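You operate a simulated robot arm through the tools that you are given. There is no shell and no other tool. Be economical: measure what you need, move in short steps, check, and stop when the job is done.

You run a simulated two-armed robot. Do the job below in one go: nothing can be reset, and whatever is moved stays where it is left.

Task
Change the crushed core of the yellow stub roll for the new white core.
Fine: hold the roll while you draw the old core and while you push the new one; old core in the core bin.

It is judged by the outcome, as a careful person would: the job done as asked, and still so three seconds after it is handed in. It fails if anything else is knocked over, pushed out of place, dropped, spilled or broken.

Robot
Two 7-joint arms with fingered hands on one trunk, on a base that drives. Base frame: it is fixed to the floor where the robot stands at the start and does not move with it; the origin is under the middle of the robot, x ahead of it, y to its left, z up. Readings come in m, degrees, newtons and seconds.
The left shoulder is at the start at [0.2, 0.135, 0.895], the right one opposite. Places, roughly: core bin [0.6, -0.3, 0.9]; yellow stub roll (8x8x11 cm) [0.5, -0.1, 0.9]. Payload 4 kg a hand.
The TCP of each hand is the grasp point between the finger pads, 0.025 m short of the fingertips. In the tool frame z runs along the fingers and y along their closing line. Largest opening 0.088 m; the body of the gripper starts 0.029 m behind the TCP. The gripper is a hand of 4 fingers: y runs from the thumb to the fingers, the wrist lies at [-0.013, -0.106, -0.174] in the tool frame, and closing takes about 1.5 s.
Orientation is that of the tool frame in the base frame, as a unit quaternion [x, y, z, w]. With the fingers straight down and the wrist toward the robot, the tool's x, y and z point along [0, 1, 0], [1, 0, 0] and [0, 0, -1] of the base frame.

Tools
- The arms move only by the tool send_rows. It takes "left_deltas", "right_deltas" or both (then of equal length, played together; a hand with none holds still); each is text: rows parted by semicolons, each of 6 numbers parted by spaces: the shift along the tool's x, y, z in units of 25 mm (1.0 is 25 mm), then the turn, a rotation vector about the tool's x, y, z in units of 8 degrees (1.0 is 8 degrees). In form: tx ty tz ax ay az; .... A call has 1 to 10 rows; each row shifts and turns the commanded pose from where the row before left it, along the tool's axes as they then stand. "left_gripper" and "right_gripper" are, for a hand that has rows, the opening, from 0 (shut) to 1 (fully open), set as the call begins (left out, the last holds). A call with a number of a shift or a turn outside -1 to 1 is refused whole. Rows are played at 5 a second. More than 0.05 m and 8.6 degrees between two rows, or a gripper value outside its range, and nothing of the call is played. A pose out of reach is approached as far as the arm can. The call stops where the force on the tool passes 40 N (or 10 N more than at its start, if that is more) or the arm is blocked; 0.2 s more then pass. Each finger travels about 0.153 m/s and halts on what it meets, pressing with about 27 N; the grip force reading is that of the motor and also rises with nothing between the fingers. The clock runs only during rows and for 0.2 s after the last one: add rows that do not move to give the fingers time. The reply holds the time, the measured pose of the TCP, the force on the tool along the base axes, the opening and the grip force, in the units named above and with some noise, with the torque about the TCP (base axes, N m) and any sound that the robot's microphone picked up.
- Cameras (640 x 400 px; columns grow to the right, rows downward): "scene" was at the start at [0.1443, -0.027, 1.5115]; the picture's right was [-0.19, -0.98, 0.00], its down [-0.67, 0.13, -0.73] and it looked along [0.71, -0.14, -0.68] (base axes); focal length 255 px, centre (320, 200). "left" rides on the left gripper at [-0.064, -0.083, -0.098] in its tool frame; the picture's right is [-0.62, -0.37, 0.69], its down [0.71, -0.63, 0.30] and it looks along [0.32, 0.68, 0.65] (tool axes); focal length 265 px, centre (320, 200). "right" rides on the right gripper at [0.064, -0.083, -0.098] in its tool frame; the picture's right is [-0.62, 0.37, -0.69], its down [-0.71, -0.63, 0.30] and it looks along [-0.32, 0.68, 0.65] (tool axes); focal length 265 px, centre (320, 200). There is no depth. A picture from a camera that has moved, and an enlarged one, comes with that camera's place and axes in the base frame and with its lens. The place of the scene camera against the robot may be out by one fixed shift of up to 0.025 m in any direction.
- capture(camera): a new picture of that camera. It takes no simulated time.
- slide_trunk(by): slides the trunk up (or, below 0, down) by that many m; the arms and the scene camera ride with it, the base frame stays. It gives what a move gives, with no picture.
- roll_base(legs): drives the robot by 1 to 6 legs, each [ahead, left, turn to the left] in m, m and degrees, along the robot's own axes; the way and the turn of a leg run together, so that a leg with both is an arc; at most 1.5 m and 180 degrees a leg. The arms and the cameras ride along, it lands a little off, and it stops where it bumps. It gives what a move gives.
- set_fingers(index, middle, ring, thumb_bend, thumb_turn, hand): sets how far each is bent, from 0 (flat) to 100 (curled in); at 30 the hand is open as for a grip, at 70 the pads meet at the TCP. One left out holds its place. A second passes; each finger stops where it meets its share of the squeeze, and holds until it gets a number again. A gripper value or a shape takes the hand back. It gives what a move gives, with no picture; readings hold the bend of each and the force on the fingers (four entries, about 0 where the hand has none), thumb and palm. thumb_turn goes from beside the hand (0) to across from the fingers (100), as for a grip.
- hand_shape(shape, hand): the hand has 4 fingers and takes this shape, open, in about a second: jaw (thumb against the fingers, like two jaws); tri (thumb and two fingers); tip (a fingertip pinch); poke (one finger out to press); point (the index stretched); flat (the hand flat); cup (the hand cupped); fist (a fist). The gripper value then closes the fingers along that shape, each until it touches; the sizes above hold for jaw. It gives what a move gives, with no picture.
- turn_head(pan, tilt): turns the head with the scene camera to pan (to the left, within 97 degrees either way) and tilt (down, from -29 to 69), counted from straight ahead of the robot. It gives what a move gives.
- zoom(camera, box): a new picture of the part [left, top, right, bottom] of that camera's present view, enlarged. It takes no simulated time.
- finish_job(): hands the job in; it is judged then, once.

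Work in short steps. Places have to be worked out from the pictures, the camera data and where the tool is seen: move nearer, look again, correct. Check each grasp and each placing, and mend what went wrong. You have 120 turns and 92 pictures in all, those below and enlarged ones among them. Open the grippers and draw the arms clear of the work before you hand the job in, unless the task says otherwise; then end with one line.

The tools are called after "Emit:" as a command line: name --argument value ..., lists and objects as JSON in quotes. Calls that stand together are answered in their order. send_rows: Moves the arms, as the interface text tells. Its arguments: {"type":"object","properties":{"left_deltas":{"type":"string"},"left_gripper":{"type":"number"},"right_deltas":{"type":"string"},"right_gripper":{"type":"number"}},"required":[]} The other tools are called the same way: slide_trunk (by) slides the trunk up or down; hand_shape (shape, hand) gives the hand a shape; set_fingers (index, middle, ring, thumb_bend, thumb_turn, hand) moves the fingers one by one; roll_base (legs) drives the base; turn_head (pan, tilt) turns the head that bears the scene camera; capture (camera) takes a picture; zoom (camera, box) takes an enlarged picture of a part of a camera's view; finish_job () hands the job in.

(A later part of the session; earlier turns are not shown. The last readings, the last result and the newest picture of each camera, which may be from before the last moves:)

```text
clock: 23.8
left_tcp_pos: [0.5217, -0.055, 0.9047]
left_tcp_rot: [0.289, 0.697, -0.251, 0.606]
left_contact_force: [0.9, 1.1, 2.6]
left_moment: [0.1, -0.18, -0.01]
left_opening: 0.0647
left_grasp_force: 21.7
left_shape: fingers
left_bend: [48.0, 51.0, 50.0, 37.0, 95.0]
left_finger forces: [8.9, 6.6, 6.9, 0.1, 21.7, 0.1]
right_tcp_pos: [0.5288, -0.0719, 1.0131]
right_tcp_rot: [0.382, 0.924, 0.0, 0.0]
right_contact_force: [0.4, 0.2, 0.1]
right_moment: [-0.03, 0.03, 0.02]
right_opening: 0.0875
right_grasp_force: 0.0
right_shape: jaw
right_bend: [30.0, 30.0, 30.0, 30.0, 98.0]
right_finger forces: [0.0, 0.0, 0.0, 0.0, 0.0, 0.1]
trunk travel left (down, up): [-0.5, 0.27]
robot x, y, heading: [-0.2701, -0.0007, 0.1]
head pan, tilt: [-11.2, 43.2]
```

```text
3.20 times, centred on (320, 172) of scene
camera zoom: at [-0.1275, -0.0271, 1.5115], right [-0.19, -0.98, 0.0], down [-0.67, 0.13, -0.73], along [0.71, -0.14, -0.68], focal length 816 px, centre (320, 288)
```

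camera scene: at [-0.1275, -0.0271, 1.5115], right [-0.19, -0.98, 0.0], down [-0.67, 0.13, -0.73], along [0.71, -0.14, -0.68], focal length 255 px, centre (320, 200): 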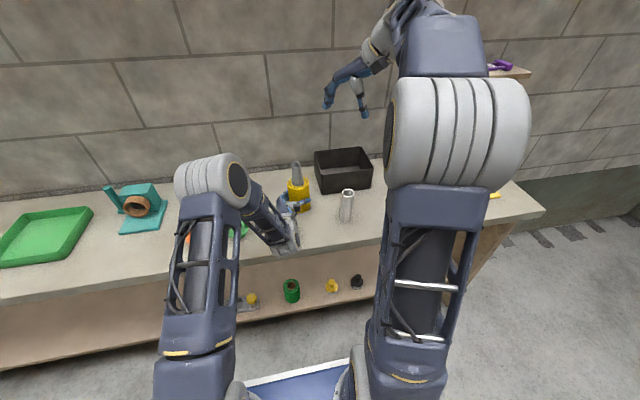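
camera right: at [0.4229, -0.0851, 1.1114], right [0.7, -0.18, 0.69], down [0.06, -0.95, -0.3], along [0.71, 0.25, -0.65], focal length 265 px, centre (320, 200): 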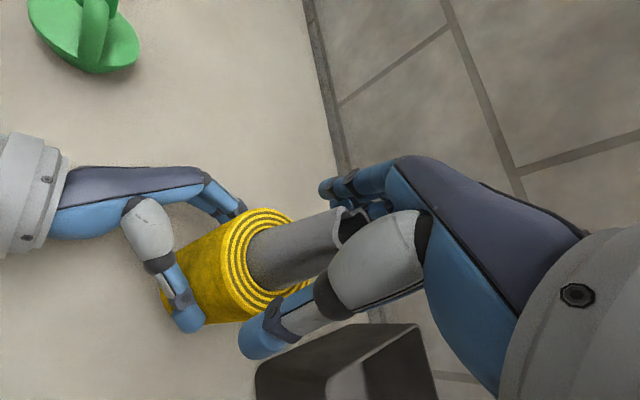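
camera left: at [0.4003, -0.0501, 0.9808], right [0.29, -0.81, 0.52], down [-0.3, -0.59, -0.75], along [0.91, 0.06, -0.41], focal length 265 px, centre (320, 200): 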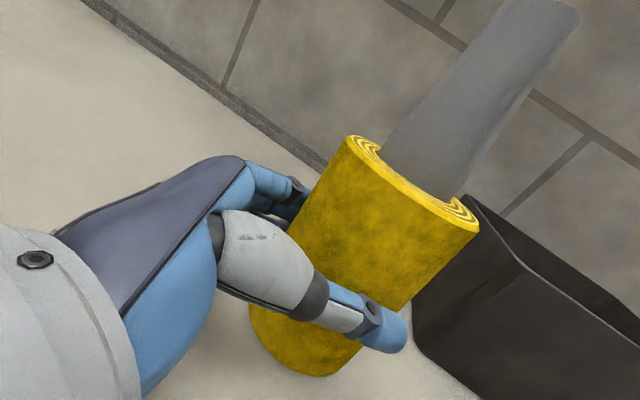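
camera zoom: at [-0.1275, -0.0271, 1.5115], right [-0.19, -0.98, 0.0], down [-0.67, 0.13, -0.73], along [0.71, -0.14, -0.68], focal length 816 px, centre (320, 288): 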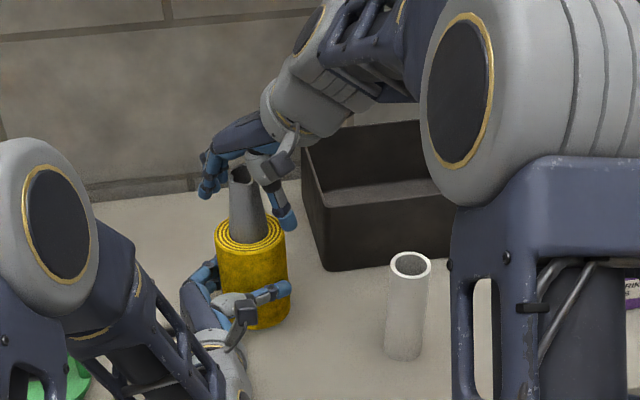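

Straddling the core without contact. I close the right hand on it.

Emit:
send_rows --right_deltas "0 0 0 0 0 0;0 0 0 0 0 0;0 0 0 0 0 0;0 0 0 0 0 0;0 0 0 0 0 0;0 0 0 0 0 0;0 0 0 0 0 0;0 0 0 0 0 0" --right_gripper 0

Emit:
capture --camera "right"

Emit:
zoom --camera "scene" --box '[220, 110, 420, 235]'

```text
clock: 25.6
left_tcp_pos: [0.5221, -0.054, 0.905]
left_tcp_rot: [0.288, 0.698, -0.251, 0.606]
left_contact_force: [3.4, 1.6, 2.5]
left_moment: [0.07, -0.13, 0.06]
left_opening: 0.0645
left_grasp_force: 21.1
left_shape: fingers
left_bend: [48.0, 52.0, 50.0, 37.0, 95.0]
left_finger forces: [9.7, 6.6, 6.7, 0.0, 19.4, 0.0]
right_tcp_pos: [0.5292, -0.0716, 1.0131]
right_tcp_rot: [0.382, 0.924, 0.0, 0.0]
right_contact_force: [-1.8, -1.6, -0.7]
right_moment: [-0.04, 0.03, 0.03]
right_opening: 0.0329
right_grasp_force: 27.2
right_shape: jaw
right_bend: [74.0, 46.0, 51.0, 75.0, 100.0]
right_finger forces: [13.6, 8.1, 0.1, 0.0, 23.6, 0.1]
trunk travel left (down, up): [-0.5, 0.27]
robot x, y, heading: [-0.273, -0.0002, -0.2]
head pan, tilt: [-11.2, 43.2]
```

```text
58 pictures are left
camera right: at [0.423, -0.0852, 1.1115], right [0.7, -0.18, 0.69], down [0.06, -0.95, -0.3], along [0.71, 0.25, -0.65], focal length 265 px, centre (320, 200)
```

right: 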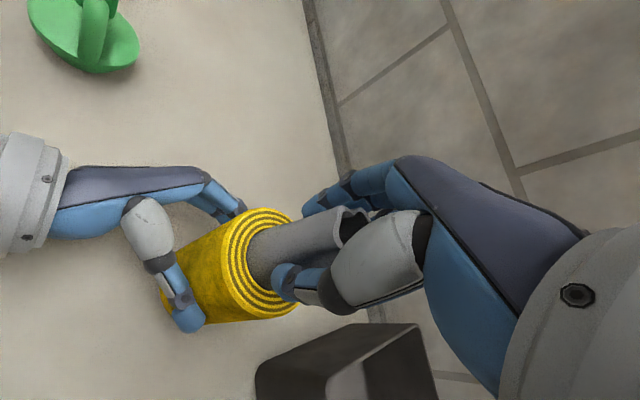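

```text
3.20 times, centred on (320, 172) of scene
camera zoom: at [-0.1274, -0.0271, 1.5115], right [-0.19, -0.98, 0.0], down [-0.67, 0.13, -0.73], along [0.71, -0.14, -0.68], focal length 816 px, centre (320, 288)
```

zoom: 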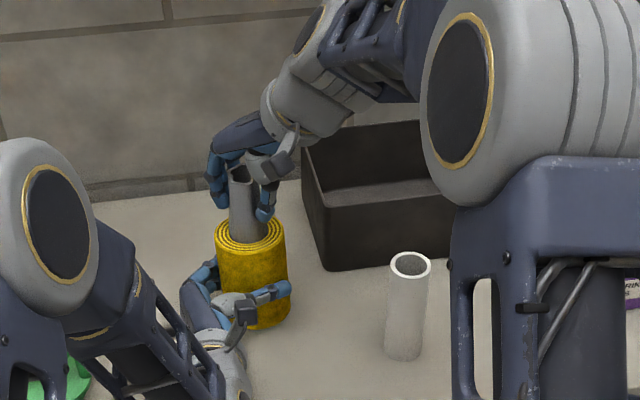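

Grasp 27 N on the core. I draw it straight up slowly, watching the forces.

Emit:
send_rows --right_deltas "0 0 -0.3 0 0 0;0 0 -0.3 0 0 0;0 0 -0.3 0 0 0;0 0 -0.3 0 0 0"

Emit:
zoom --camera "scene" --box '[220, 110, 420, 235]'

```text
clock: 26.6
left_tcp_pos: [0.5232, -0.0541, 0.9052]
left_tcp_rot: [0.289, 0.698, -0.251, 0.606]
left_contact_force: [-0.5, -1.7, 4.1]
left_moment: [0.02, -0.17, -0.09]
left_opening: 0.0648
left_grasp_force: 20.5
left_shape: fingers
left_bend: [49.0, 52.0, 51.0, 37.0, 94.0]
left_finger forces: [8.4, 5.9, 5.9, 0.0, 21.9, 0.0]
right_tcp_pos: [0.5285, -0.0718, 1.0435]
right_tcp_rot: [0.382, 0.924, 0.0, -0.001]
right_contact_force: [-0.8, 0.3, -0.7]
right_moment: [0.01, 0.01, -0.02]
right_opening: 0.0327
right_grasp_force: 27.1
right_shape: jaw
right_bend: [74.0, 46.0, 51.0, 75.0, 100.0]
right_finger forces: [14.3, 8.5, 0.1, 0.0, 23.2, 0.1]
trunk travel left (down, up): [-0.5, 0.27]
robot x, y, heading: [-0.2695, 0.0008, 0.1]
head pan, tilt: [-11.2, 43.2]
```

```text
3.20 times, centred on (320, 172) of scene
camera zoom: at [-0.1275, -0.0272, 1.5115], right [-0.19, -0.98, 0.0], down [-0.67, 0.13, -0.73], along [0.71, -0.14, -0.68], focal length 816 px, centre (320, 288)
```

zoom: 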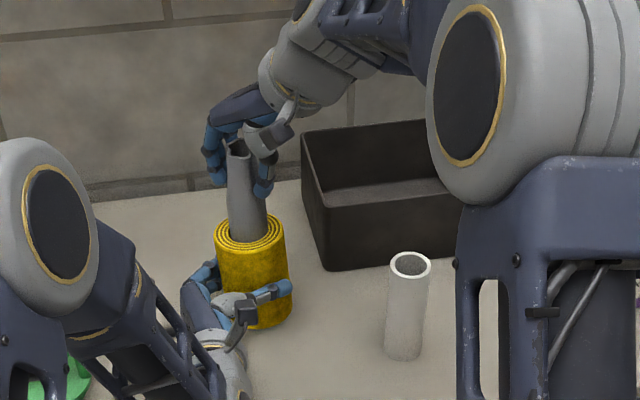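

The core comes up with the hand while the roll stays put. I continue the draw.

Emit:
send_rows --right_deltas "0 0 -0.5 0 0 0;0 0 -0.5 0 0 0;0 0 -0.5 0 0 0;0 0 -0.5 0 0 0"

Emit:
zoom --camera "scene" --box '[220, 110, 420, 235]'

Emit:
capture --camera "right"

```text
clock: 27.6
left_tcp_pos: [0.5224, -0.0536, 0.9048]
left_tcp_rot: [0.289, 0.698, -0.25, 0.606]
left_contact_force: [-0.4, -2.1, 3.5]
left_moment: [-0.02, -0.08, -0.07]
left_opening: 0.0649
left_grasp_force: 21.5
left_shape: fingers
left_bend: [49.0, 52.0, 51.0, 37.0, 94.0]
left_finger forces: [8.3, 5.8, 5.9, 0.0, 22.1, 0.0]
right_tcp_pos: [0.5289, -0.0725, 1.0927]
right_tcp_rot: [0.382, 0.924, 0.001, 0.001]
right_contact_force: [-0.2, -0.2, -0.1]
right_moment: [0.0, 0.03, 0.02]
right_opening: 0.0325
right_grasp_force: 27.0
right_shape: jaw
right_bend: [74.0, 46.0, 51.0, 75.0, 100.0]
right_finger forces: [14.3, 8.4, 0.1, 0.1, 23.2, 0.0]
trunk travel left (down, up): [-0.5, 0.27]
robot x, y, heading: [-0.2696, 0.0009, -0.1]
head pan, tilt: [-11.2, 43.2]
```

```text
3.20 times, centred on (320, 172) of scene
camera zoom: at [-0.1275, -0.0272, 1.5115], right [-0.19, -0.98, 0.0], down [-0.67, 0.13, -0.73], along [0.71, -0.14, -0.68], focal length 816 px, centre (320, 288)
```

zoom: 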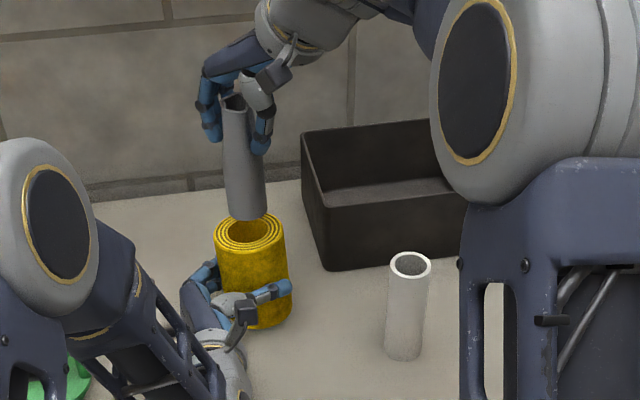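

```text
54 pictures are left
camera right: at [0.4231, -0.085, 1.1912], right [0.7, -0.18, 0.69], down [0.06, -0.95, -0.3], along [0.71, 0.25, -0.65], focal length 265 px, centre (320, 200)
```

right: 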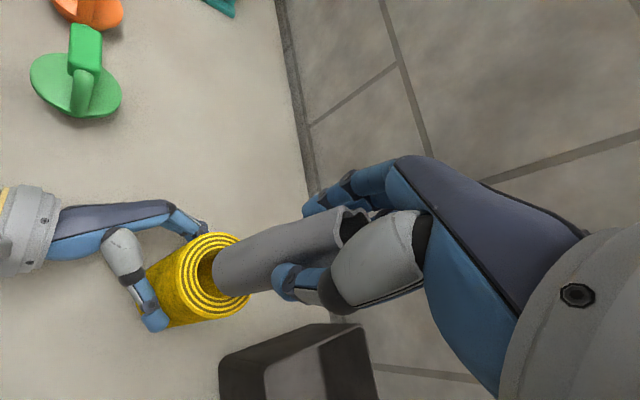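

The core is fully clear of the roll. I lift further and carry it over toward the bin.

Emit:
send_rows --right_deltas "0 0 -1 0 0 0;0 0 -1 0 0 0;0 0 -1 0 0 0;-0.8 0 -0.5 0 0 0;-0.9 -0.4 0 0 0 0;-0.9 -0.4 0 0 0 0;-0.9 -0.4 0 0 0 0;-0.9 -0.4 0 0 0 0;-0.9 -0.4 0 0 0 0;0 0 0 0 0 0"

Emit:
capture --camera "scene"

Emit:
capture --camera "right"

```text
clock: 29.8
left_tcp_pos: [0.5221, -0.0554, 0.9043]
left_tcp_rot: [0.289, 0.697, -0.252, 0.606]
left_contact_force: [0.0, -2.4, 3.3]
left_moment: [0.01, -0.11, -0.07]
left_opening: 0.0644
left_grasp_force: 21.4
left_shape: fingers
left_bend: [49.0, 52.0, 51.0, 37.0, 94.0]
left_finger forces: [8.6, 5.9, 6.2, 0.1, 21.7, 0.0]
right_tcp_pos: [0.5849, -0.2001, 1.179]
right_tcp_rot: [0.383, 0.924, -0.001, 0.0]
right_contact_force: [0.2, 0.6, 0.5]
right_moment: [0.01, 0.01, -0.01]
right_opening: 0.0327
right_grasp_force: 26.8
right_shape: jaw
right_bend: [74.0, 46.0, 51.0, 75.0, 100.0]
right_finger forces: [14.6, 8.4, 0.1, 0.1, 23.0, 0.0]
trunk travel left (down, up): [-0.5, 0.27]
robot x, y, heading: [-0.2709, 0.0004, 0.2]
head pan, tilt: [-11.2, 43.2]
```

```text
53 pictures are left
camera scene: at [-0.1275, -0.0272, 1.5115], right [-0.19, -0.98, 0.0], down [-0.67, 0.13, -0.73], along [0.71, -0.14, -0.68], focal length 255 px, centre (320, 200)
```

scene: 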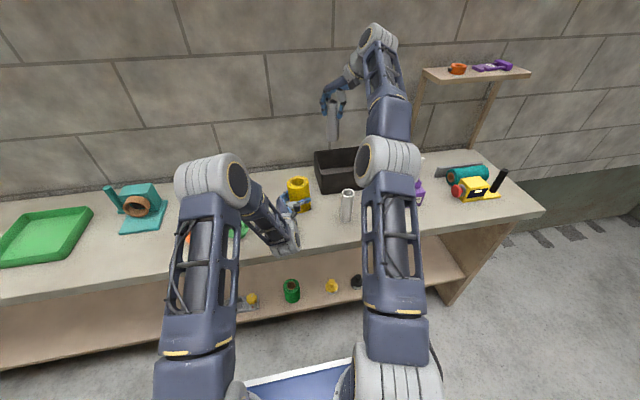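

```text
52 pictures are left
camera right: at [0.4799, -0.213, 1.2781], right [0.7, -0.18, 0.69], down [0.06, -0.95, -0.3], along [0.71, 0.25, -0.65], focal length 265 px, centre (320, 200)
```

right: 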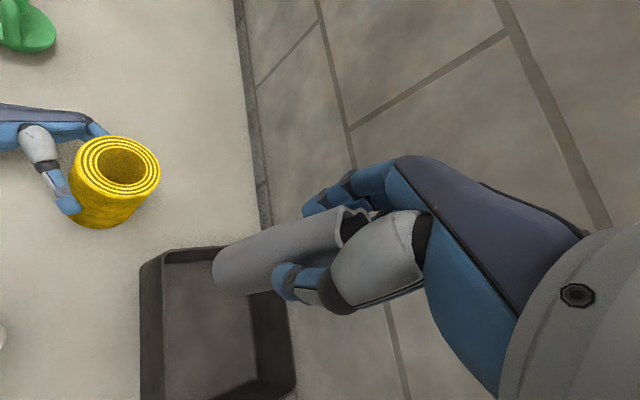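

Bin centre computes to about (0.64,-0.268). I move over it and go down part way.

Emit:
send_rows --right_deltas "-0.85 -0.07 0 0 0 0;-0.85 -0.07 0 0 0 0;-0.85 -0.07 0 0 0 0;-0.85 -0.07 0 0 0 0;0 0 1 0 0 0;0 0 1 0 0 0;0 0 0 0 0 0"

Emit:
capture --camera "right"

Emit:
zoom --camera "scene" --box '[260, 80, 460, 205]'

```text
clock: 31.4
left_tcp_pos: [0.5226, -0.0543, 0.9031]
left_tcp_rot: [0.288, 0.697, -0.251, 0.606]
left_contact_force: [0.2, -1.9, 3.0]
left_moment: [0.05, -0.16, -0.03]
left_opening: 0.065
left_grasp_force: 21.3
left_shape: fingers
left_bend: [49.0, 52.0, 51.0, 37.0, 94.0]
left_finger forces: [8.4, 6.1, 6.4, 0.1, 21.9, 0.0]
right_tcp_pos: [0.5834, -0.2294, 1.1138]
right_tcp_rot: [0.383, 0.924, 0.0, 0.0]
right_contact_force: [-0.3, -0.4, 0.0]
right_moment: [0.0, 0.01, 0.0]
right_opening: 0.0323
right_grasp_force: 26.8
right_shape: jaw
right_bend: [74.0, 46.0, 51.0, 75.0, 100.0]
right_finger forces: [14.7, 8.5, 0.1, 0.0, 23.0, 0.0]
right hand out of reach, approached as far as the arm can: row 1, 2, 3, 4
trunk travel left (down, up): [-0.5, 0.27]
robot x, y, heading: [-0.2704, 0.0009, -0.3]
head pan, tilt: [-11.2, 43.2]
```

```text
51 pictures are left
camera right: at [0.4782, -0.2419, 1.2112], right [0.7, -0.18, 0.69], down [0.06, -0.95, -0.3], along [0.71, 0.25, -0.65], focal length 265 px, centre (320, 200)
```

right: 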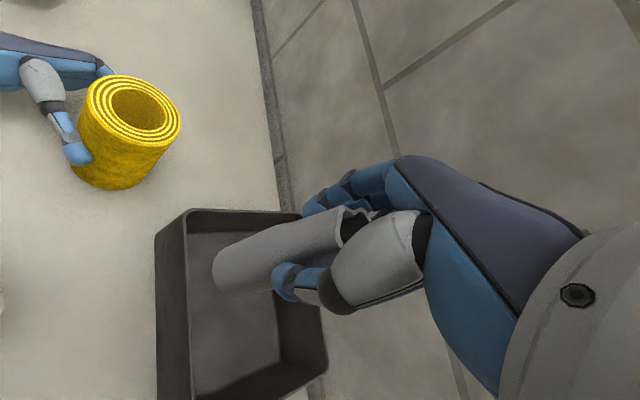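

```text
3.20 times, centred on (360, 142) of scene
camera zoom: at [-0.1275, -0.0272, 1.5115], right [-0.19, -0.98, 0.0], down [-0.67, 0.13, -0.73], along [0.71, -0.14, -0.68], focal length 816 px, centre (192, 384)
```

zoom: 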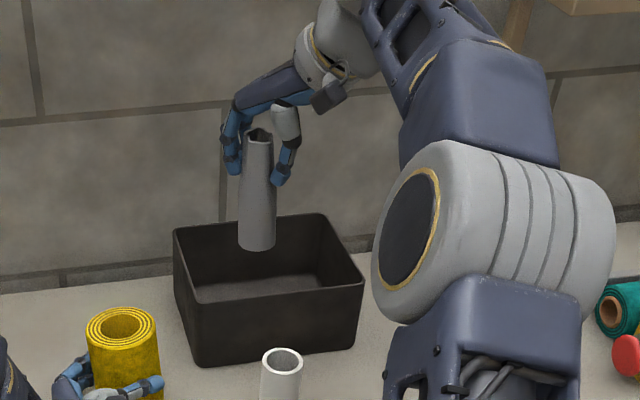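

Reach limit with that yaw; I turn the hand back (wrist toward the robot), which gains reach, and move on to the bin centre.

Emit:
send_rows --right_deltas "0 0 0 0 0 0.9375;0 0 0 0 0 0.9375;0 0 0 0 0 0.9375;0 0 0 0 0 0.9375;0 0 0 0 0 0.9375;0 0 0 0 0 0.9375;-0.44 0.69 0 0 0 0;-0.44 0.69 0 0 0 0;-0.44 0.69 0 0 0 0;0 0 0 0 0 0"

Emit:
capture --camera "right"

Emit:
zoom --camera "scene" --box '[260, 80, 460, 205]'

```text
clock: 33.6
left_tcp_pos: [0.5223, -0.0547, 0.9049]
left_tcp_rot: [0.289, 0.697, -0.252, 0.606]
left_contact_force: [0.8, 0.0, 3.0]
left_moment: [0.07, -0.16, -0.02]
left_opening: 0.0646
left_grasp_force: 21.3
left_shape: fingers
left_bend: [49.0, 52.0, 51.0, 37.0, 94.0]
left_finger forces: [8.5, 6.3, 6.6, 0.0, 21.7, 0.0]
right_tcp_pos: [0.6362, -0.2628, 1.1149]
right_tcp_rot: [0.707, 0.707, 0.0, -0.001]
right_contact_force: [-0.3, 0.0, -0.3]
right_moment: [-0.02, -0.01, 0.04]
right_opening: 0.0326
right_grasp_force: 27.0
right_shape: jaw
right_bend: [74.0, 46.0, 51.0, 75.0, 100.0]
right_finger forces: [14.8, 8.6, 0.1, 0.1, 22.9, 0.0]
trunk travel left (down, up): [-0.5, 0.27]
robot x, y, heading: [-0.2707, -0.0006, 0.0]
head pan, tilt: [-11.2, 43.2]
```

```text
49 pictures are left
camera right: at [0.5523, -0.1972, 1.2114], right [0.37, -0.62, 0.69], down [-0.63, -0.71, -0.3], along [0.68, -0.32, -0.65], focal length 265 px, centre (320, 200)
```

right: 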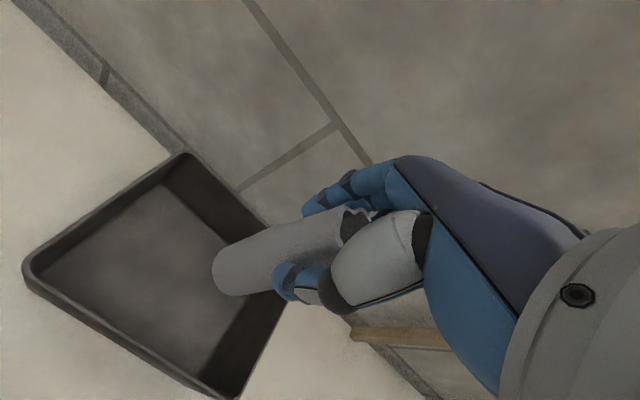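

```text
3.20 times, centred on (360, 142) of scene
camera zoom: at [-0.1275, -0.0271, 1.5115], right [-0.19, -0.98, 0.0], down [-0.67, 0.13, -0.73], along [0.71, -0.14, -0.68], focal length 816 px, centre (192, 384)
```

zoom: 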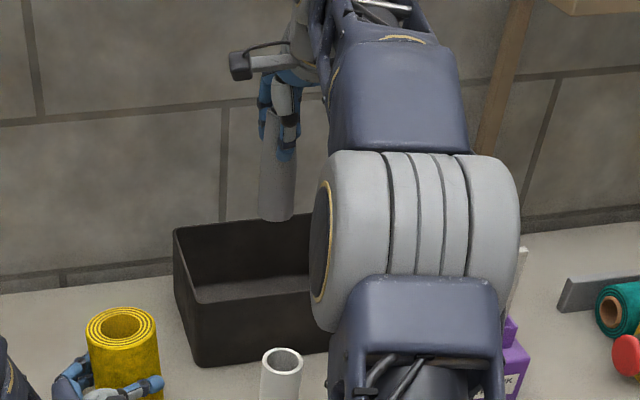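

Bin spans x 0.57–0.73, y −0.35–−0.16; the core is inside it. I lower it in.

Emit:
send_rows --right_deltas "0 0.4 1 0 0 0;0 0 1 0 0 0;0 0 1 0 0 0;0 0 1 0 0 0;0 0 1 0 0 0;0 0 0.7 0 0 0;0 0 0 0 0 0"

Emit:
capture --camera "right"

Emit:
zoom --camera "scene" --box '[260, 80, 460, 205]'

```text
clock: 35.2
left_tcp_pos: [0.5227, -0.0545, 0.9037]
left_tcp_rot: [0.289, 0.698, -0.25, 0.606]
left_contact_force: [0.1, 0.2, 2.7]
left_moment: [0.06, -0.16, 0.03]
left_opening: 0.065
left_grasp_force: 21.3
left_shape: fingers
left_bend: [49.0, 52.0, 51.0, 37.0, 94.0]
left_finger forces: [8.5, 6.2, 6.8, 0.1, 21.6, 0.0]
right_tcp_pos: [0.6448, -0.2616, 0.9718]
right_tcp_rot: [0.707, 0.707, 0.0, 0.0]
right_contact_force: [-0.6, 0.0, -1.2]
right_moment: [-0.03, 0.02, -0.04]
right_opening: 0.0326
right_grasp_force: 27.2
right_shape: jaw
right_bend: [74.0, 46.0, 51.0, 75.0, 100.0]
right_finger forces: [14.8, 8.8, 0.2, 0.0, 22.9, 0.0]
trunk travel left (down, up): [-0.5, 0.27]
robot x, y, heading: [-0.2731, -0.0012, -0.0]
head pan, tilt: [-11.2, 43.2]
```

```text
47 pictures are left
camera right: at [0.5605, -0.1967, 1.0687], right [0.37, -0.62, 0.69], down [-0.63, -0.71, -0.3], along [0.68, -0.32, -0.65], focal length 265 px, centre (320, 200)
```

right: 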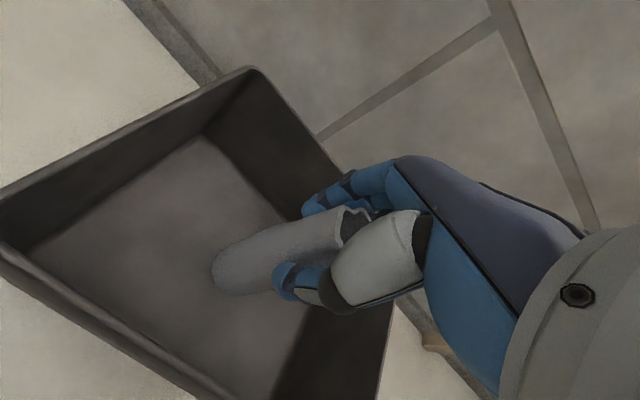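

```text
3.20 times, centred on (360, 142) of scene
camera zoom: at [-0.1275, -0.0271, 1.5115], right [-0.19, -0.98, 0.0], down [-0.67, 0.13, -0.73], along [0.71, -0.14, -0.68], focal length 816 px, centre (192, 384)
```

zoom: 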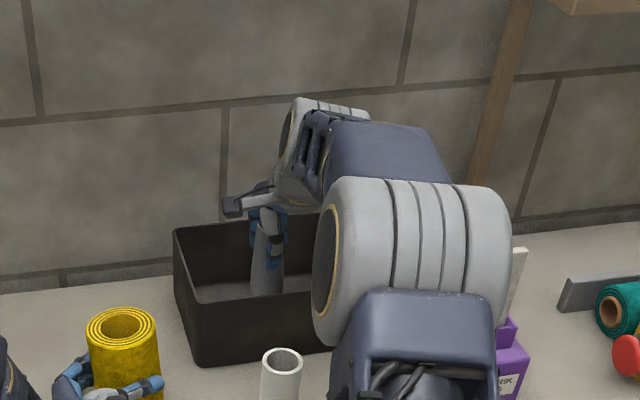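

Near the floor of the bin; I ease down until it touches.

Emit:
send_rows --right_deltas "0 0 0.2 0 0 0;0 0 0.2 0 0 0;0 0 0 0 0 0"

```text
clock: 36.0
left_tcp_pos: [0.5228, -0.0543, 0.9039]
left_tcp_rot: [0.288, 0.698, -0.251, 0.606]
left_contact_force: [-0.5, -0.8, 2.6]
left_moment: [0.04, -0.15, -0.01]
left_opening: 0.065
left_grasp_force: 21.1
left_shape: fingers
left_bend: [49.0, 52.0, 51.0, 37.0, 94.0]
left_finger forces: [8.5, 6.3, 6.7, 0.1, 21.8, 0.0]
right_tcp_pos: [0.6457, -0.261, 0.9601]
right_tcp_rot: [0.707, 0.707, 0.001, 0.0]
right_contact_force: [-0.5, -0.3, -1.0]
right_moment: [0.0, -0.03, 0.01]
right_opening: 0.0324
right_grasp_force: 27.2
right_shape: jaw
right_bend: [74.0, 46.0, 51.0, 75.0, 100.0]
right_finger forces: [14.9, 8.8, 0.2, 0.0, 22.9, 0.0]
trunk travel left (down, up): [-0.5, 0.27]
robot x, y, heading: [-0.271, 0.0003, 0.0]
head pan, tilt: [-11.2, 43.2]
```

Emit:
send_rows --right_deltas "0 0 0.15 0 0 0;0 0 0.15 0 0 0;0 0 0.15 0 0 0;0 0 0 0 0 0"

```text
clock: 37.0
left_tcp_pos: [0.5208, -0.0542, 0.9047]
left_tcp_rot: [0.289, 0.697, -0.252, 0.606]
left_contact_force: [0.5, -0.6, -0.9]
left_moment: [0.03, -0.03, -0.06]
left_opening: 0.0649
left_grasp_force: 21.8
left_shape: fingers
left_bend: [49.0, 52.0, 51.0, 37.0, 94.0]
left_finger forces: [8.8, 6.2, 6.7, 0.1, 21.3, 0.0]
right_tcp_pos: [0.6464, -0.2608, 0.9533]
right_tcp_rot: [0.707, 0.707, 0.002, 0.004]
right_contact_force: [-5.4, 2.2, 33.3]
right_moment: [0.05, 0.06, 0.0]
right_opening: 0.0348
right_grasp_force: 27.1
right_shape: jaw
right_bend: [75.0, 46.0, 51.0, 75.0, 100.0]
right_finger forces: [15.2, 9.6, 0.0, 0.0, 31.6, 0.0]
trunk travel left (down, up): [-0.5, 0.27]
robot x, y, heading: [-0.272, 0.004, 0.1]
head pan, tilt: [-11.2, 43.2]
```

The core stands on the bin floor. I ease the load off and open.

Emit:
send_rows --right_deltas "0 0 -0.12 0 0 0;0 0 0 0 0 0"

Emit:
send_rows --right_deltas "0 0 0 0 0 0;0 0 0 0 0 0;0 0 0 0 0 0;0 0 0 0 0 0;0 0 0 0 0 0;0 0 0 0 0 0" --right_gripper 0.9

Emit:
send_rows --right_deltas "0 0 -0.5 0 0 0;0 0 -0.5 0 0 0;0 0 -1 0 0 0;0 0 -1 0 0 0;0 0 -1 0 0 0;0 0 -1 0 0 0;0 0 0 0 0 0"

Emit:
capture --camera "right"

Emit:
zoom --camera "scene" --box '[240, 110, 400, 210]'

```text
clock: 37.6
left_tcp_pos: [0.5221, -0.0544, 0.9044]
left_tcp_rot: [0.289, 0.697, -0.251, 0.606]
left_contact_force: [0.1, -0.4, 0.0]
left_moment: [0.05, -0.02, 0.02]
left_opening: 0.0647
left_grasp_force: 21.4
left_shape: fingers
left_bend: [49.0, 52.0, 51.0, 37.0, 94.0]
left_finger forces: [8.6, 6.1, 6.4, 0.0, 21.8, 0.0]
right_tcp_pos: [0.6473, -0.261, 0.9535]
right_tcp_rot: [0.707, 0.707, 0.001, 0.002]
right_contact_force: [-4.3, 1.0, 26.2]
right_moment: [0.07, -0.07, 0.0]
right_opening: 0.0347
right_grasp_force: 27.1
right_shape: jaw
right_bend: [75.0, 46.0, 51.0, 75.0, 100.0]
right_finger forces: [15.7, 10.0, 0.0, 0.0, 29.5, 0.0]
trunk travel left (down, up): [-0.5, 0.27]
robot x, y, heading: [-0.2724, -0.0034, 0.1]
head pan, tilt: [-11.2, 43.2]
```

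```text
clock: 39.0
left_tcp_pos: [0.5225, -0.055, 0.9042]
left_tcp_rot: [0.289, 0.698, -0.25, 0.606]
left_contact_force: [-1.5, 0.3, 4.3]
left_moment: [0.03, -0.14, 0.04]
left_opening: 0.0649
left_grasp_force: 22.0
left_shape: fingers
left_bend: [49.0, 52.0, 51.0, 37.0, 94.0]
left_finger forces: [8.4, 6.0, 6.4, 0.0, 22.0, 0.1]
right_tcp_pos: [0.645, -0.2617, 0.9531]
right_tcp_rot: [0.707, 0.707, 0.0, 0.0]
right_contact_force: [-0.2, 0.0, 0.3]
right_moment: [0.0, 0.01, -0.03]
right_opening: 0.0789
right_grasp_force: 0.0
right_shape: jaw
right_bend: [30.0, 32.0, 30.0, 34.0, 98.0]
right_finger forces: [0.0, 0.0, 0.1, 0.0, 0.0, 0.0]
trunk travel left (down, up): [-0.5, 0.27]
robot x, y, heading: [-0.2731, -0.0006, -0.3]
head pan, tilt: [-11.2, 43.2]
```

```text
clock: 40.6
left_tcp_pos: [0.5221, -0.0543, 0.9042]
left_tcp_rot: [0.289, 0.698, -0.251, 0.606]
left_contact_force: [-0.6, 0.6, 3.5]
left_moment: [0.09, -0.12, 0.05]
left_opening: 0.0648
left_grasp_force: 21.9
left_shape: fingers
left_bend: [49.0, 52.0, 51.0, 37.0, 94.0]
left_finger forces: [8.6, 6.1, 6.7, 0.0, 21.9, 0.0]
right_tcp_pos: [0.6469, -0.2621, 1.0772]
right_tcp_rot: [0.707, 0.707, 0.0, 0.0]
right_contact_force: [-0.3, -0.7, 0.5]
right_moment: [0.0, 0.03, -0.01]
right_opening: 0.079
right_grasp_force: 0.1
right_shape: jaw
right_bend: [30.0, 32.0, 30.0, 34.0, 98.0]
right_finger forces: [0.0, 0.0, 0.0, 0.0, 0.0, 0.0]
trunk travel left (down, up): [-0.5, 0.27]
robot x, y, heading: [-0.2713, 0.0009, -0.2]
head pan, tilt: [-11.2, 43.2]
```

```text
45 pictures are left
camera right: at [0.5616, -0.1974, 1.176], right [0.37, -0.62, 0.69], down [-0.63, -0.71, -0.3], along [0.68, -0.32, -0.65], focal length 265 px, centre (320, 200)
```

right: 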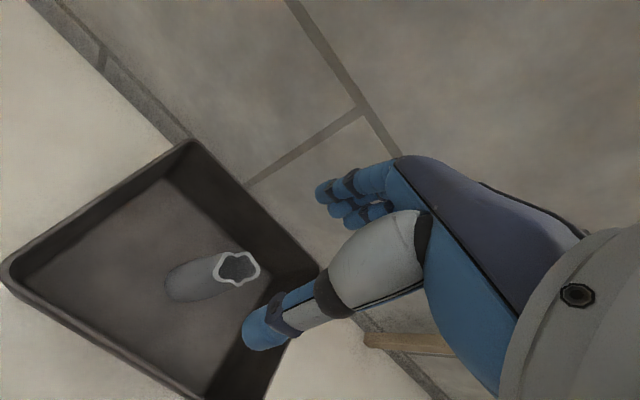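

```text
4.00 times, centred on (320, 160) of scene
camera zoom: at [-0.1276, -0.0271, 1.5115], right [-0.19, -0.98, 0.0], down [-0.67, 0.13, -0.73], along [0.71, -0.14, -0.68], focal length 1019 px, centre (320, 360)
```

zoom: 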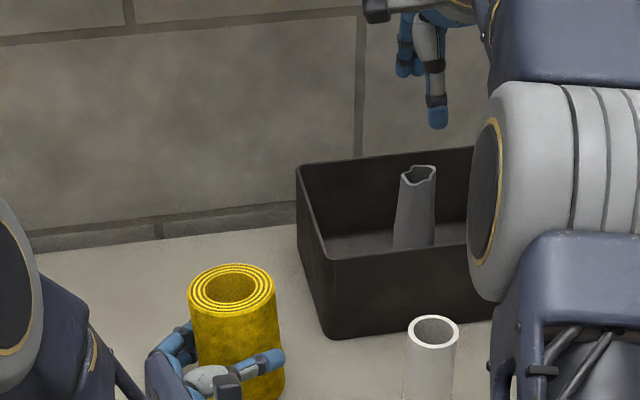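

The old core stands in the bin, clear of the hand. Now I move the right hand above the white core and yaw it 45° again.

Emit:
send_rows --right_deltas "0 0 -1 0 0 0;0.196 -0.938 0 0 0 0;0.196 -0.938 0 0 0 0;0.196 -0.938 0 0 0 0;0.196 -0.938 0 0 0 0;0.196 -0.938 0 0 0 0;0.196 -0.938 0 0 0 0;0.196 -0.938 0 0 0 0;0.196 -0.938 0 0 0 0;0.196 -0.938 0 0 0 0" --right_gripper 1

Emit:
send_rows --right_deltas "0 0 0 0 0 -0.9375;0 0 0 0 0 -0.9375;0 0 0 0 0 -0.9375;0 0 0 0 0 -0.9375;0 0 0 0 0 -0.9375;0 0 0 0 0 -0.9375;0 0 0 0 0 0"

Emit:
capture --camera "right"

Emit:
capture --camera "scene"

```text
clock: 42.8
left_tcp_pos: [0.5232, -0.0548, 0.9052]
left_tcp_rot: [0.288, 0.697, -0.25, 0.607]
left_contact_force: [-0.9, 1.0, 3.1]
left_moment: [0.07, -0.12, 0.02]
left_opening: 0.0648
left_grasp_force: 21.7
left_shape: fingers
left_bend: [49.0, 52.0, 51.0, 37.0, 94.0]
left_finger forces: [8.5, 6.3, 6.7, 0.0, 21.9, 0.1]
right_tcp_pos: [0.4356, -0.2173, 1.1003]
right_tcp_rot: [0.707, 0.707, 0.0, 0.0]
right_contact_force: [0.0, 0.2, -0.8]
right_moment: [-0.01, 0.0, -0.01]
right_opening: 0.0876
right_grasp_force: 0.0
right_shape: jaw
right_bend: [30.0, 30.0, 30.0, 30.0, 98.0]
right_finger forces: [0.0, 0.1, 0.1, 0.0, 0.1, 0.0]
trunk travel left (down, up): [-0.5, 0.27]
robot x, y, heading: [-0.272, 0.0016, -0.2]
head pan, tilt: [-11.2, 43.2]
```

```text
clock: 44.4
left_tcp_pos: [0.5222, -0.0549, 0.9036]
left_tcp_rot: [0.288, 0.697, -0.252, 0.607]
left_contact_force: [-0.7, 0.6, 2.8]
left_moment: [0.06, -0.13, -0.01]
left_opening: 0.0648
left_grasp_force: 21.8
left_shape: fingers
left_bend: [49.0, 52.0, 51.0, 37.0, 94.0]
left_finger forces: [8.5, 6.3, 6.9, 0.0, 21.8, 0.1]
right_tcp_pos: [0.4358, -0.2172, 1.1027]
right_tcp_rot: [0.382, 0.924, 0.0, 0.0]
right_contact_force: [-0.7, 0.2, -0.2]
right_moment: [0.0, -0.03, 0.0]
right_opening: 0.0877
right_grasp_force: 0.0
right_shape: jaw
right_bend: [30.0, 30.0, 30.0, 30.0, 98.0]
right_finger forces: [0.0, 0.0, 0.0, 0.1, 0.1, 0.1]
trunk travel left (down, up): [-0.5, 0.27]
robot x, y, heading: [-0.2724, 0.0024, -0.0]
head pan, tilt: [-11.2, 43.2]
```

```text
43 pictures are left
camera right: at [0.3302, -0.2308, 1.2004], right [0.7, -0.18, 0.69], down [0.06, -0.95, -0.3], along [0.71, 0.26, -0.65], focal length 265 px, centre (320, 200)
```

right: 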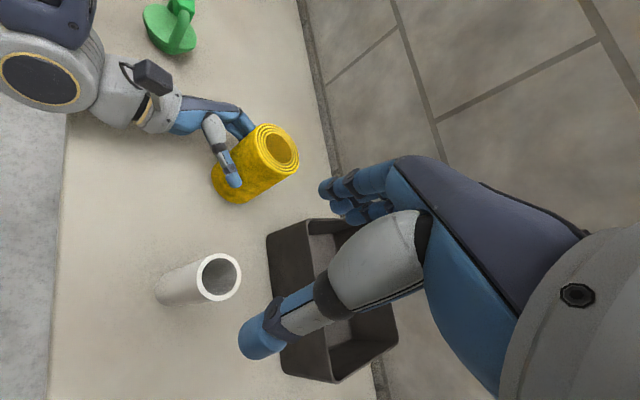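

```text
42 pictures are left
camera scene: at [-0.1275, -0.0271, 1.5115], right [-0.19, -0.98, 0.0], down [-0.67, 0.13, -0.73], along [0.71, -0.14, -0.68], focal length 255 px, centre (320, 200)
```

scene: 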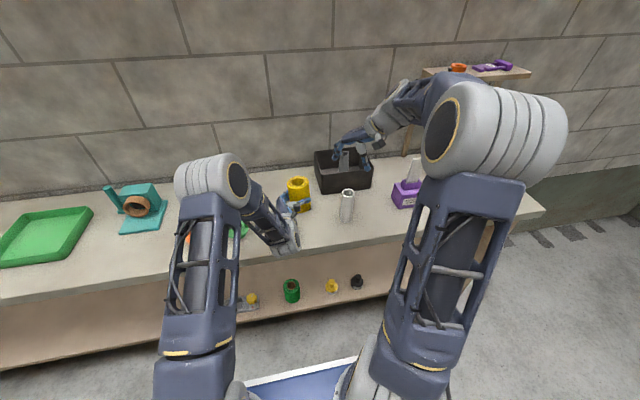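

The white core is where expected, (0.4357,-0.2186). I descend to grip it near its top (TCP z≈0.957).

Emit:
send_rows --right_deltas "-0.04 -0.04 0.97 0 0 0;0 0 0.97 0 0 0;0 0 0.97 0 0 0;0 0 0.97 0 0 0;0 0 0.97 0 0 0;0 0 0.97 0 0 0;0 0 0 0 0 0"

Emit:
capture --camera "right"

Emit:
zoom --camera "scene" --box '[280, 140, 440, 240]'

```text
clock: 46.0
left_tcp_pos: [0.5223, -0.0554, 0.9042]
left_tcp_rot: [0.289, 0.696, -0.251, 0.607]
left_contact_force: [-0.3, 0.9, 2.7]
left_moment: [0.06, -0.14, 0.01]
left_opening: 0.0646
left_grasp_force: 21.8
left_shape: fingers
left_bend: [49.0, 52.0, 51.0, 37.0, 94.0]
left_finger forces: [8.5, 6.2, 6.9, 0.0, 21.7, 0.0]
right_tcp_pos: [0.4352, -0.2185, 0.9568]
right_tcp_rot: [0.382, 0.924, 0.0, 0.001]
right_contact_force: [0.8, -0.3, -0.2]
right_moment: [0.02, -0.01, -0.01]
right_opening: 0.0877
right_grasp_force: 0.0
right_shape: jaw
right_bend: [30.0, 30.0, 30.0, 30.0, 98.0]
right_finger forces: [0.1, 0.0, 0.0, 0.0, 0.0, 0.1]
trunk travel left (down, up): [-0.5, 0.27]
robot x, y, heading: [-0.2745, 0.002, 0.0]
head pan, tilt: [-11.2, 43.2]
```

```text
41 pictures are left
camera right: at [0.3301, -0.2323, 1.0549], right [0.7, -0.18, 0.69], down [0.06, -0.95, -0.3], along [0.71, 0.25, -0.65], focal length 265 px, centre (320, 200)
```

right: 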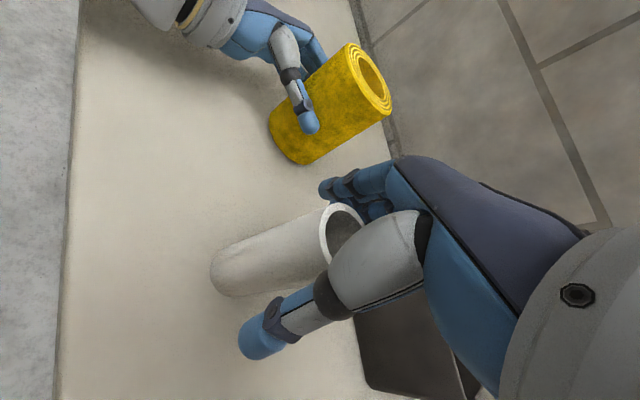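

```text
4.00 times, centred on (360, 190) of scene
camera zoom: at [-0.1275, -0.0271, 1.5115], right [-0.19, -0.98, 0.0], down [-0.67, 0.13, -0.73], along [0.71, -0.14, -0.68], focal length 1019 px, centre (160, 240)
```

zoom: 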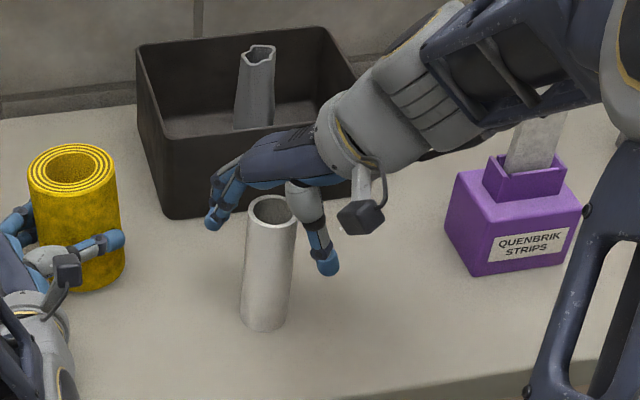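

Well placed. I close on the white core.

Emit:
send_rows --right_deltas "0 0 0 0 0 0;0 0 0 0 0 0;0 0 0 0 0 0;0 0 0 0 0 0;0 0 0 0 0 0;0 0 0 0 0 0;0 0 0 0 0 0;0 0 0 0 0 0" --right_gripper 0

Emit:
capture --camera "right"

Emit:
zoom --camera "scene" --box '[280, 140, 440, 240]'

```text
clock: 47.8
left_tcp_pos: [0.5231, -0.0545, 0.9048]
left_tcp_rot: [0.289, 0.698, -0.251, 0.605]
left_contact_force: [0.2, 0.0, 2.1]
left_moment: [0.05, -0.14, 0.0]
left_opening: 0.0647
left_grasp_force: 21.1
left_shape: fingers
left_bend: [49.0, 52.0, 51.0, 37.0, 94.0]
left_finger forces: [8.5, 6.2, 6.8, 0.0, 21.7, 0.0]
right_tcp_pos: [0.436, -0.2192, 0.9566]
right_tcp_rot: [0.383, 0.924, 0.0, -0.001]
right_contact_force: [0.1, -0.7, -0.1]
right_moment: [0.0, 0.02, -0.01]
right_opening: 0.0323
right_grasp_force: 27.0
right_shape: jaw
right_bend: [74.0, 49.0, 55.0, 74.0, 100.0]
right_finger forces: [13.4, 8.9, 0.4, 0.0, 23.2, 0.0]
trunk travel left (down, up): [-0.5, 0.27]
robot x, y, heading: [-0.2724, -0.0005, -0.0]
head pan, tilt: [-11.2, 43.2]
```

```text
39 pictures are left
camera right: at [0.3302, -0.2323, 1.0551], right [0.7, -0.18, 0.69], down [0.06, -0.95, -0.3], along [0.71, 0.25, -0.65], focal length 265 px, centre (320, 200)
```

right: 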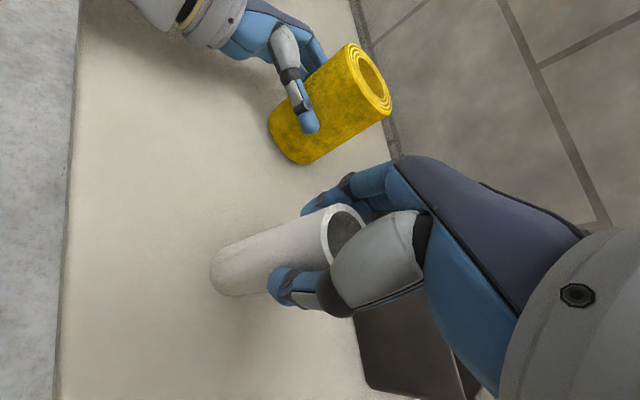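

```text
4.00 times, centred on (360, 190) of scene
camera zoom: at [-0.1275, -0.0271, 1.5115], right [-0.19, -0.98, 0.0], down [-0.67, 0.13, -0.73], along [0.71, -0.14, -0.68], focal length 1019 px, centre (160, 240)
```

zoom: 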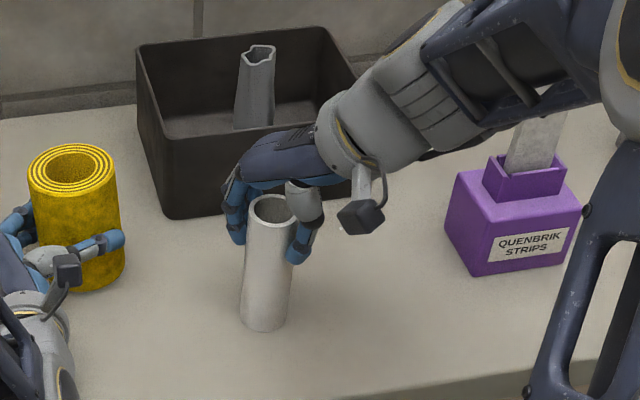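

Held, upright and unmoved. I lift it and carry it near the roll, stopping above it.

Emit:
send_rows --right_deltas "0 0 -0.9 0 0 0;0 0 -0.9 0 0 0;0 0 -0.9 0 0 0;0 0 -0.9 0 0 0;0 0 -0.9 0 0 0;0 0 -0.9 0 0 0;0 0 -0.9 0 0 0;0 0 0 0 0 0"

Emit:
send_rows --right_deltas "0.22 0.945 0 0 0 0;0.22 0.945 0 0 0 0;0.22 0.945 0 0 0 0;0.22 0.945 0 0 0 0;0.22 0.945 0 0 0 0;0.22 0.945 0 0 0 0;0.22 0.945 0 0 0 0;0 0 0 0 0 0"

Emit:
capture --camera "right"

Emit:
zoom --camera "scene" --box '[240, 110, 400, 210]'

Emit:
capture --camera "left"

```text
clock: 49.6
left_tcp_pos: [0.5219, -0.0547, 0.9043]
left_tcp_rot: [0.289, 0.698, -0.251, 0.606]
left_contact_force: [0.0, 0.5, 2.4]
left_moment: [0.08, -0.08, 0.03]
left_opening: 0.0645
left_grasp_force: 22.0
left_shape: fingers
left_bend: [49.0, 52.0, 51.0, 37.0, 94.0]
left_finger forces: [8.5, 6.2, 6.8, 0.0, 21.7, 0.0]
right_tcp_pos: [0.435, -0.2189, 1.1143]
right_tcp_rot: [0.383, 0.924, 0.0, 0.0]
right_contact_force: [-0.5, 0.9, 0.1]
right_moment: [-0.01, -0.03, 0.01]
right_opening: 0.0324
right_grasp_force: 26.8
right_shape: jaw
right_bend: [74.0, 49.0, 55.0, 74.0, 100.0]
right_finger forces: [13.4, 9.0, 0.4, 0.0, 23.4, 0.0]
trunk travel left (down, up): [-0.5, 0.27]
robot x, y, heading: [-0.2727, 0.0015, 0.2]
head pan, tilt: [-11.2, 43.2]
```

```text
clock: 51.4
left_tcp_pos: [0.5226, -0.0538, 0.9037]
left_tcp_rot: [0.289, 0.697, -0.251, 0.607]
left_contact_force: [0.1, 1.1, 2.4]
left_moment: [0.06, -0.13, 0.0]
left_opening: 0.0647
left_grasp_force: 22.2
left_shape: fingers
left_bend: [49.0, 52.0, 51.0, 37.0, 94.0]
left_finger forces: [8.4, 6.3, 7.0, 0.0, 21.6, 0.0]
right_tcp_pos: [0.5247, -0.0744, 1.1142]
right_tcp_rot: [0.382, 0.924, 0.0, 0.0]
right_contact_force: [-0.1, 0.4, -0.5]
right_moment: [-0.02, 0.01, 0.01]
right_opening: 0.0322
right_grasp_force: 27.4
right_shape: jaw
right_bend: [74.0, 49.0, 55.0, 74.0, 100.0]
right_finger forces: [13.4, 9.1, 0.4, 0.0, 23.3, 0.1]
trunk travel left (down, up): [-0.5, 0.27]
robot x, y, heading: [-0.2717, 0.0008, 0.0]
head pan, tilt: [-11.2, 43.2]
```

```text
37 pictures are left
camera right: at [0.4202, -0.0881, 1.2117], right [0.7, -0.18, 0.69], down [0.06, -0.95, -0.3], along [0.71, 0.25, -0.65], focal length 265 px, centre (320, 200)
```

right: 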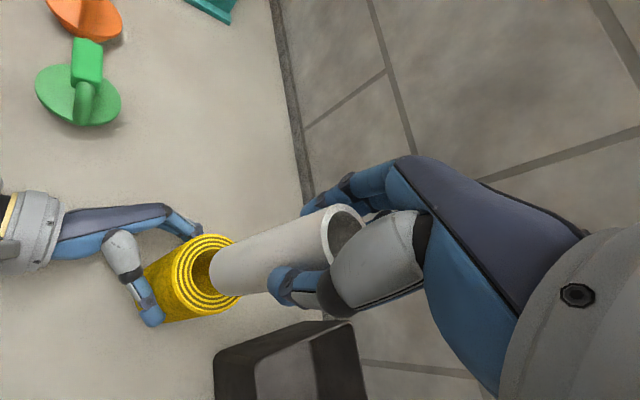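

```text
4.00 times, centred on (320, 160) of scene
camera zoom: at [-0.1275, -0.0271, 1.5115], right [-0.19, -0.98, 0.0], down [-0.67, 0.13, -0.73], along [0.71, -0.14, -0.68], focal length 1019 px, centre (320, 360)
```

zoom: 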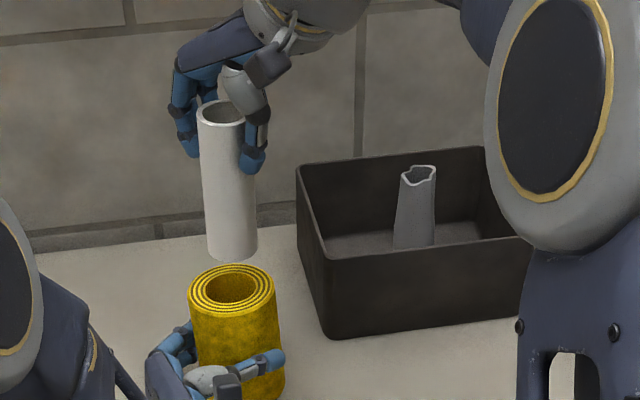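

```text
35 pictures are left
camera left: at [0.4002, -0.0502, 0.9808], right [0.29, -0.81, 0.52], down [-0.3, -0.59, -0.75], along [0.91, 0.06, -0.41], focal length 265 px, centre (320, 200)
```

left: 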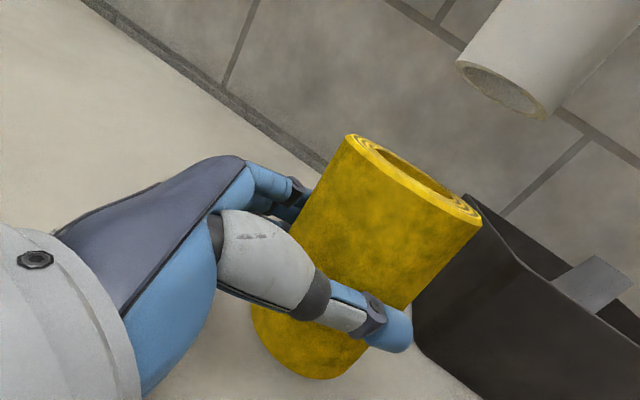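

The hole looks a few mm toward +y of the core. I correct by ~3 mm, lower to ~10 mm above the roll and compare from several views.

Emit:
send_rows --right_deltas "0.05 0.1 0.4 0 0 0;0 0 0.4 0 0 0;0 0 0.4 0 0 0;0 0 0 0 0 0"

Emit:
zoom --camera "scene" --box '[260, 150, 340, 200]'

Emit:
zoom --camera "right" --box '[130, 200, 290, 300]'

Emit:
zoom --camera "left" --box '[320, 60, 560, 210]'

```text
clock: 52.4
left_tcp_pos: [0.5228, -0.0547, 0.9042]
left_tcp_rot: [0.289, 0.697, -0.251, 0.606]
left_contact_force: [0.0, 0.3, 3.1]
left_moment: [0.08, -0.13, 0.02]
left_opening: 0.0648
left_grasp_force: 21.9
left_shape: fingers
left_bend: [49.0, 52.0, 51.0, 37.0, 94.0]
left_finger forces: [8.5, 6.2, 6.8, 0.0, 21.6, 0.1]
right_tcp_pos: [0.5256, -0.0707, 1.0841]
right_tcp_rot: [0.383, 0.924, 0.0, 0.0]
right_contact_force: [0.2, -0.2, -0.7]
right_moment: [0.03, 0.01, 0.0]
right_opening: 0.0323
right_grasp_force: 27.4
right_shape: jaw
right_bend: [74.0, 49.0, 55.0, 74.0, 100.0]
right_finger forces: [13.5, 8.9, 0.4, 0.0, 23.3, 0.0]
trunk travel left (down, up): [-0.5, 0.27]
robot x, y, heading: [-0.269, -0.0011, -0.1]
head pan, tilt: [-11.2, 43.2]
```

```text
8.00 times, centred on (300, 175) of scene
camera zoom: at [-0.1275, -0.0271, 1.5115], right [-0.19, -0.98, 0.0], down [-0.67, 0.13, -0.73], along [0.71, -0.14, -0.68], focal length 2039 px, centre (480, 400)
```

zoom: 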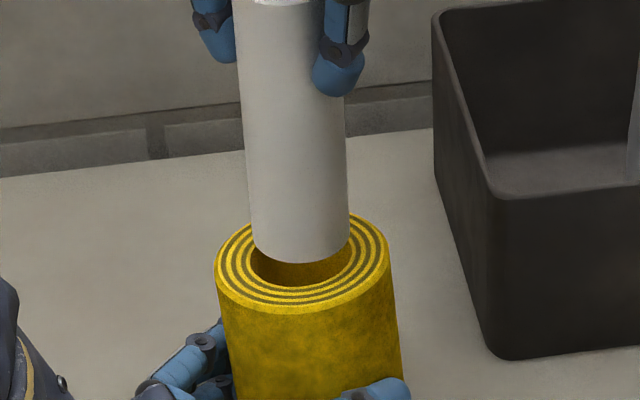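

```text
4.00 times, centred on (210, 250) of right
camera zoom: at [0.4211, -0.0848, 1.1817], right [0.7, -0.18, 0.69], down [0.06, -0.95, -0.3], along [0.71, 0.25, -0.65], focal length 1062 px, centre (760, 0)
```

zoom: 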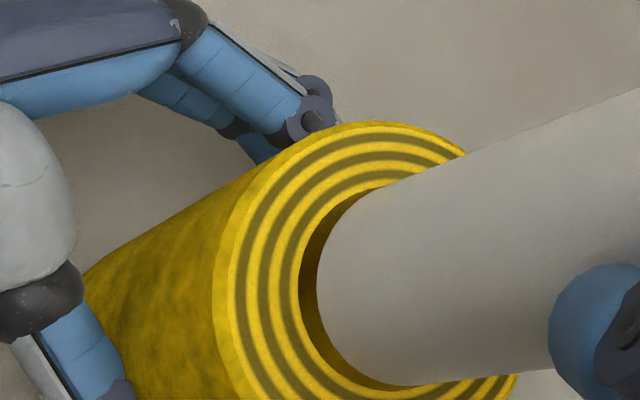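

```text
2.67 times, centred on (440, 135) of left
camera zoom: at [0.4002, -0.0502, 0.9808], right [0.29, -0.81, 0.52], down [-0.3, -0.59, -0.75], along [0.91, 0.06, -0.41], focal length 708 px, centre (0, 373)
```

zoom: 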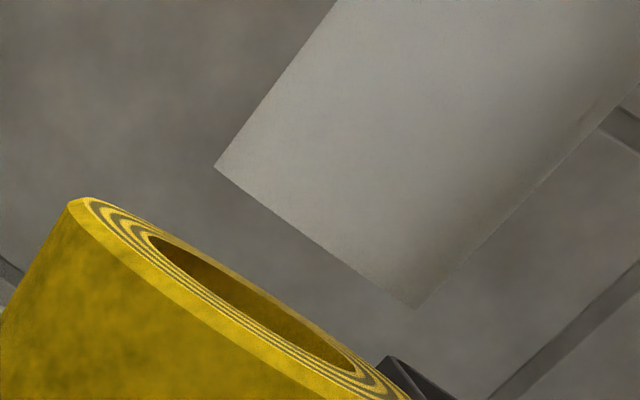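

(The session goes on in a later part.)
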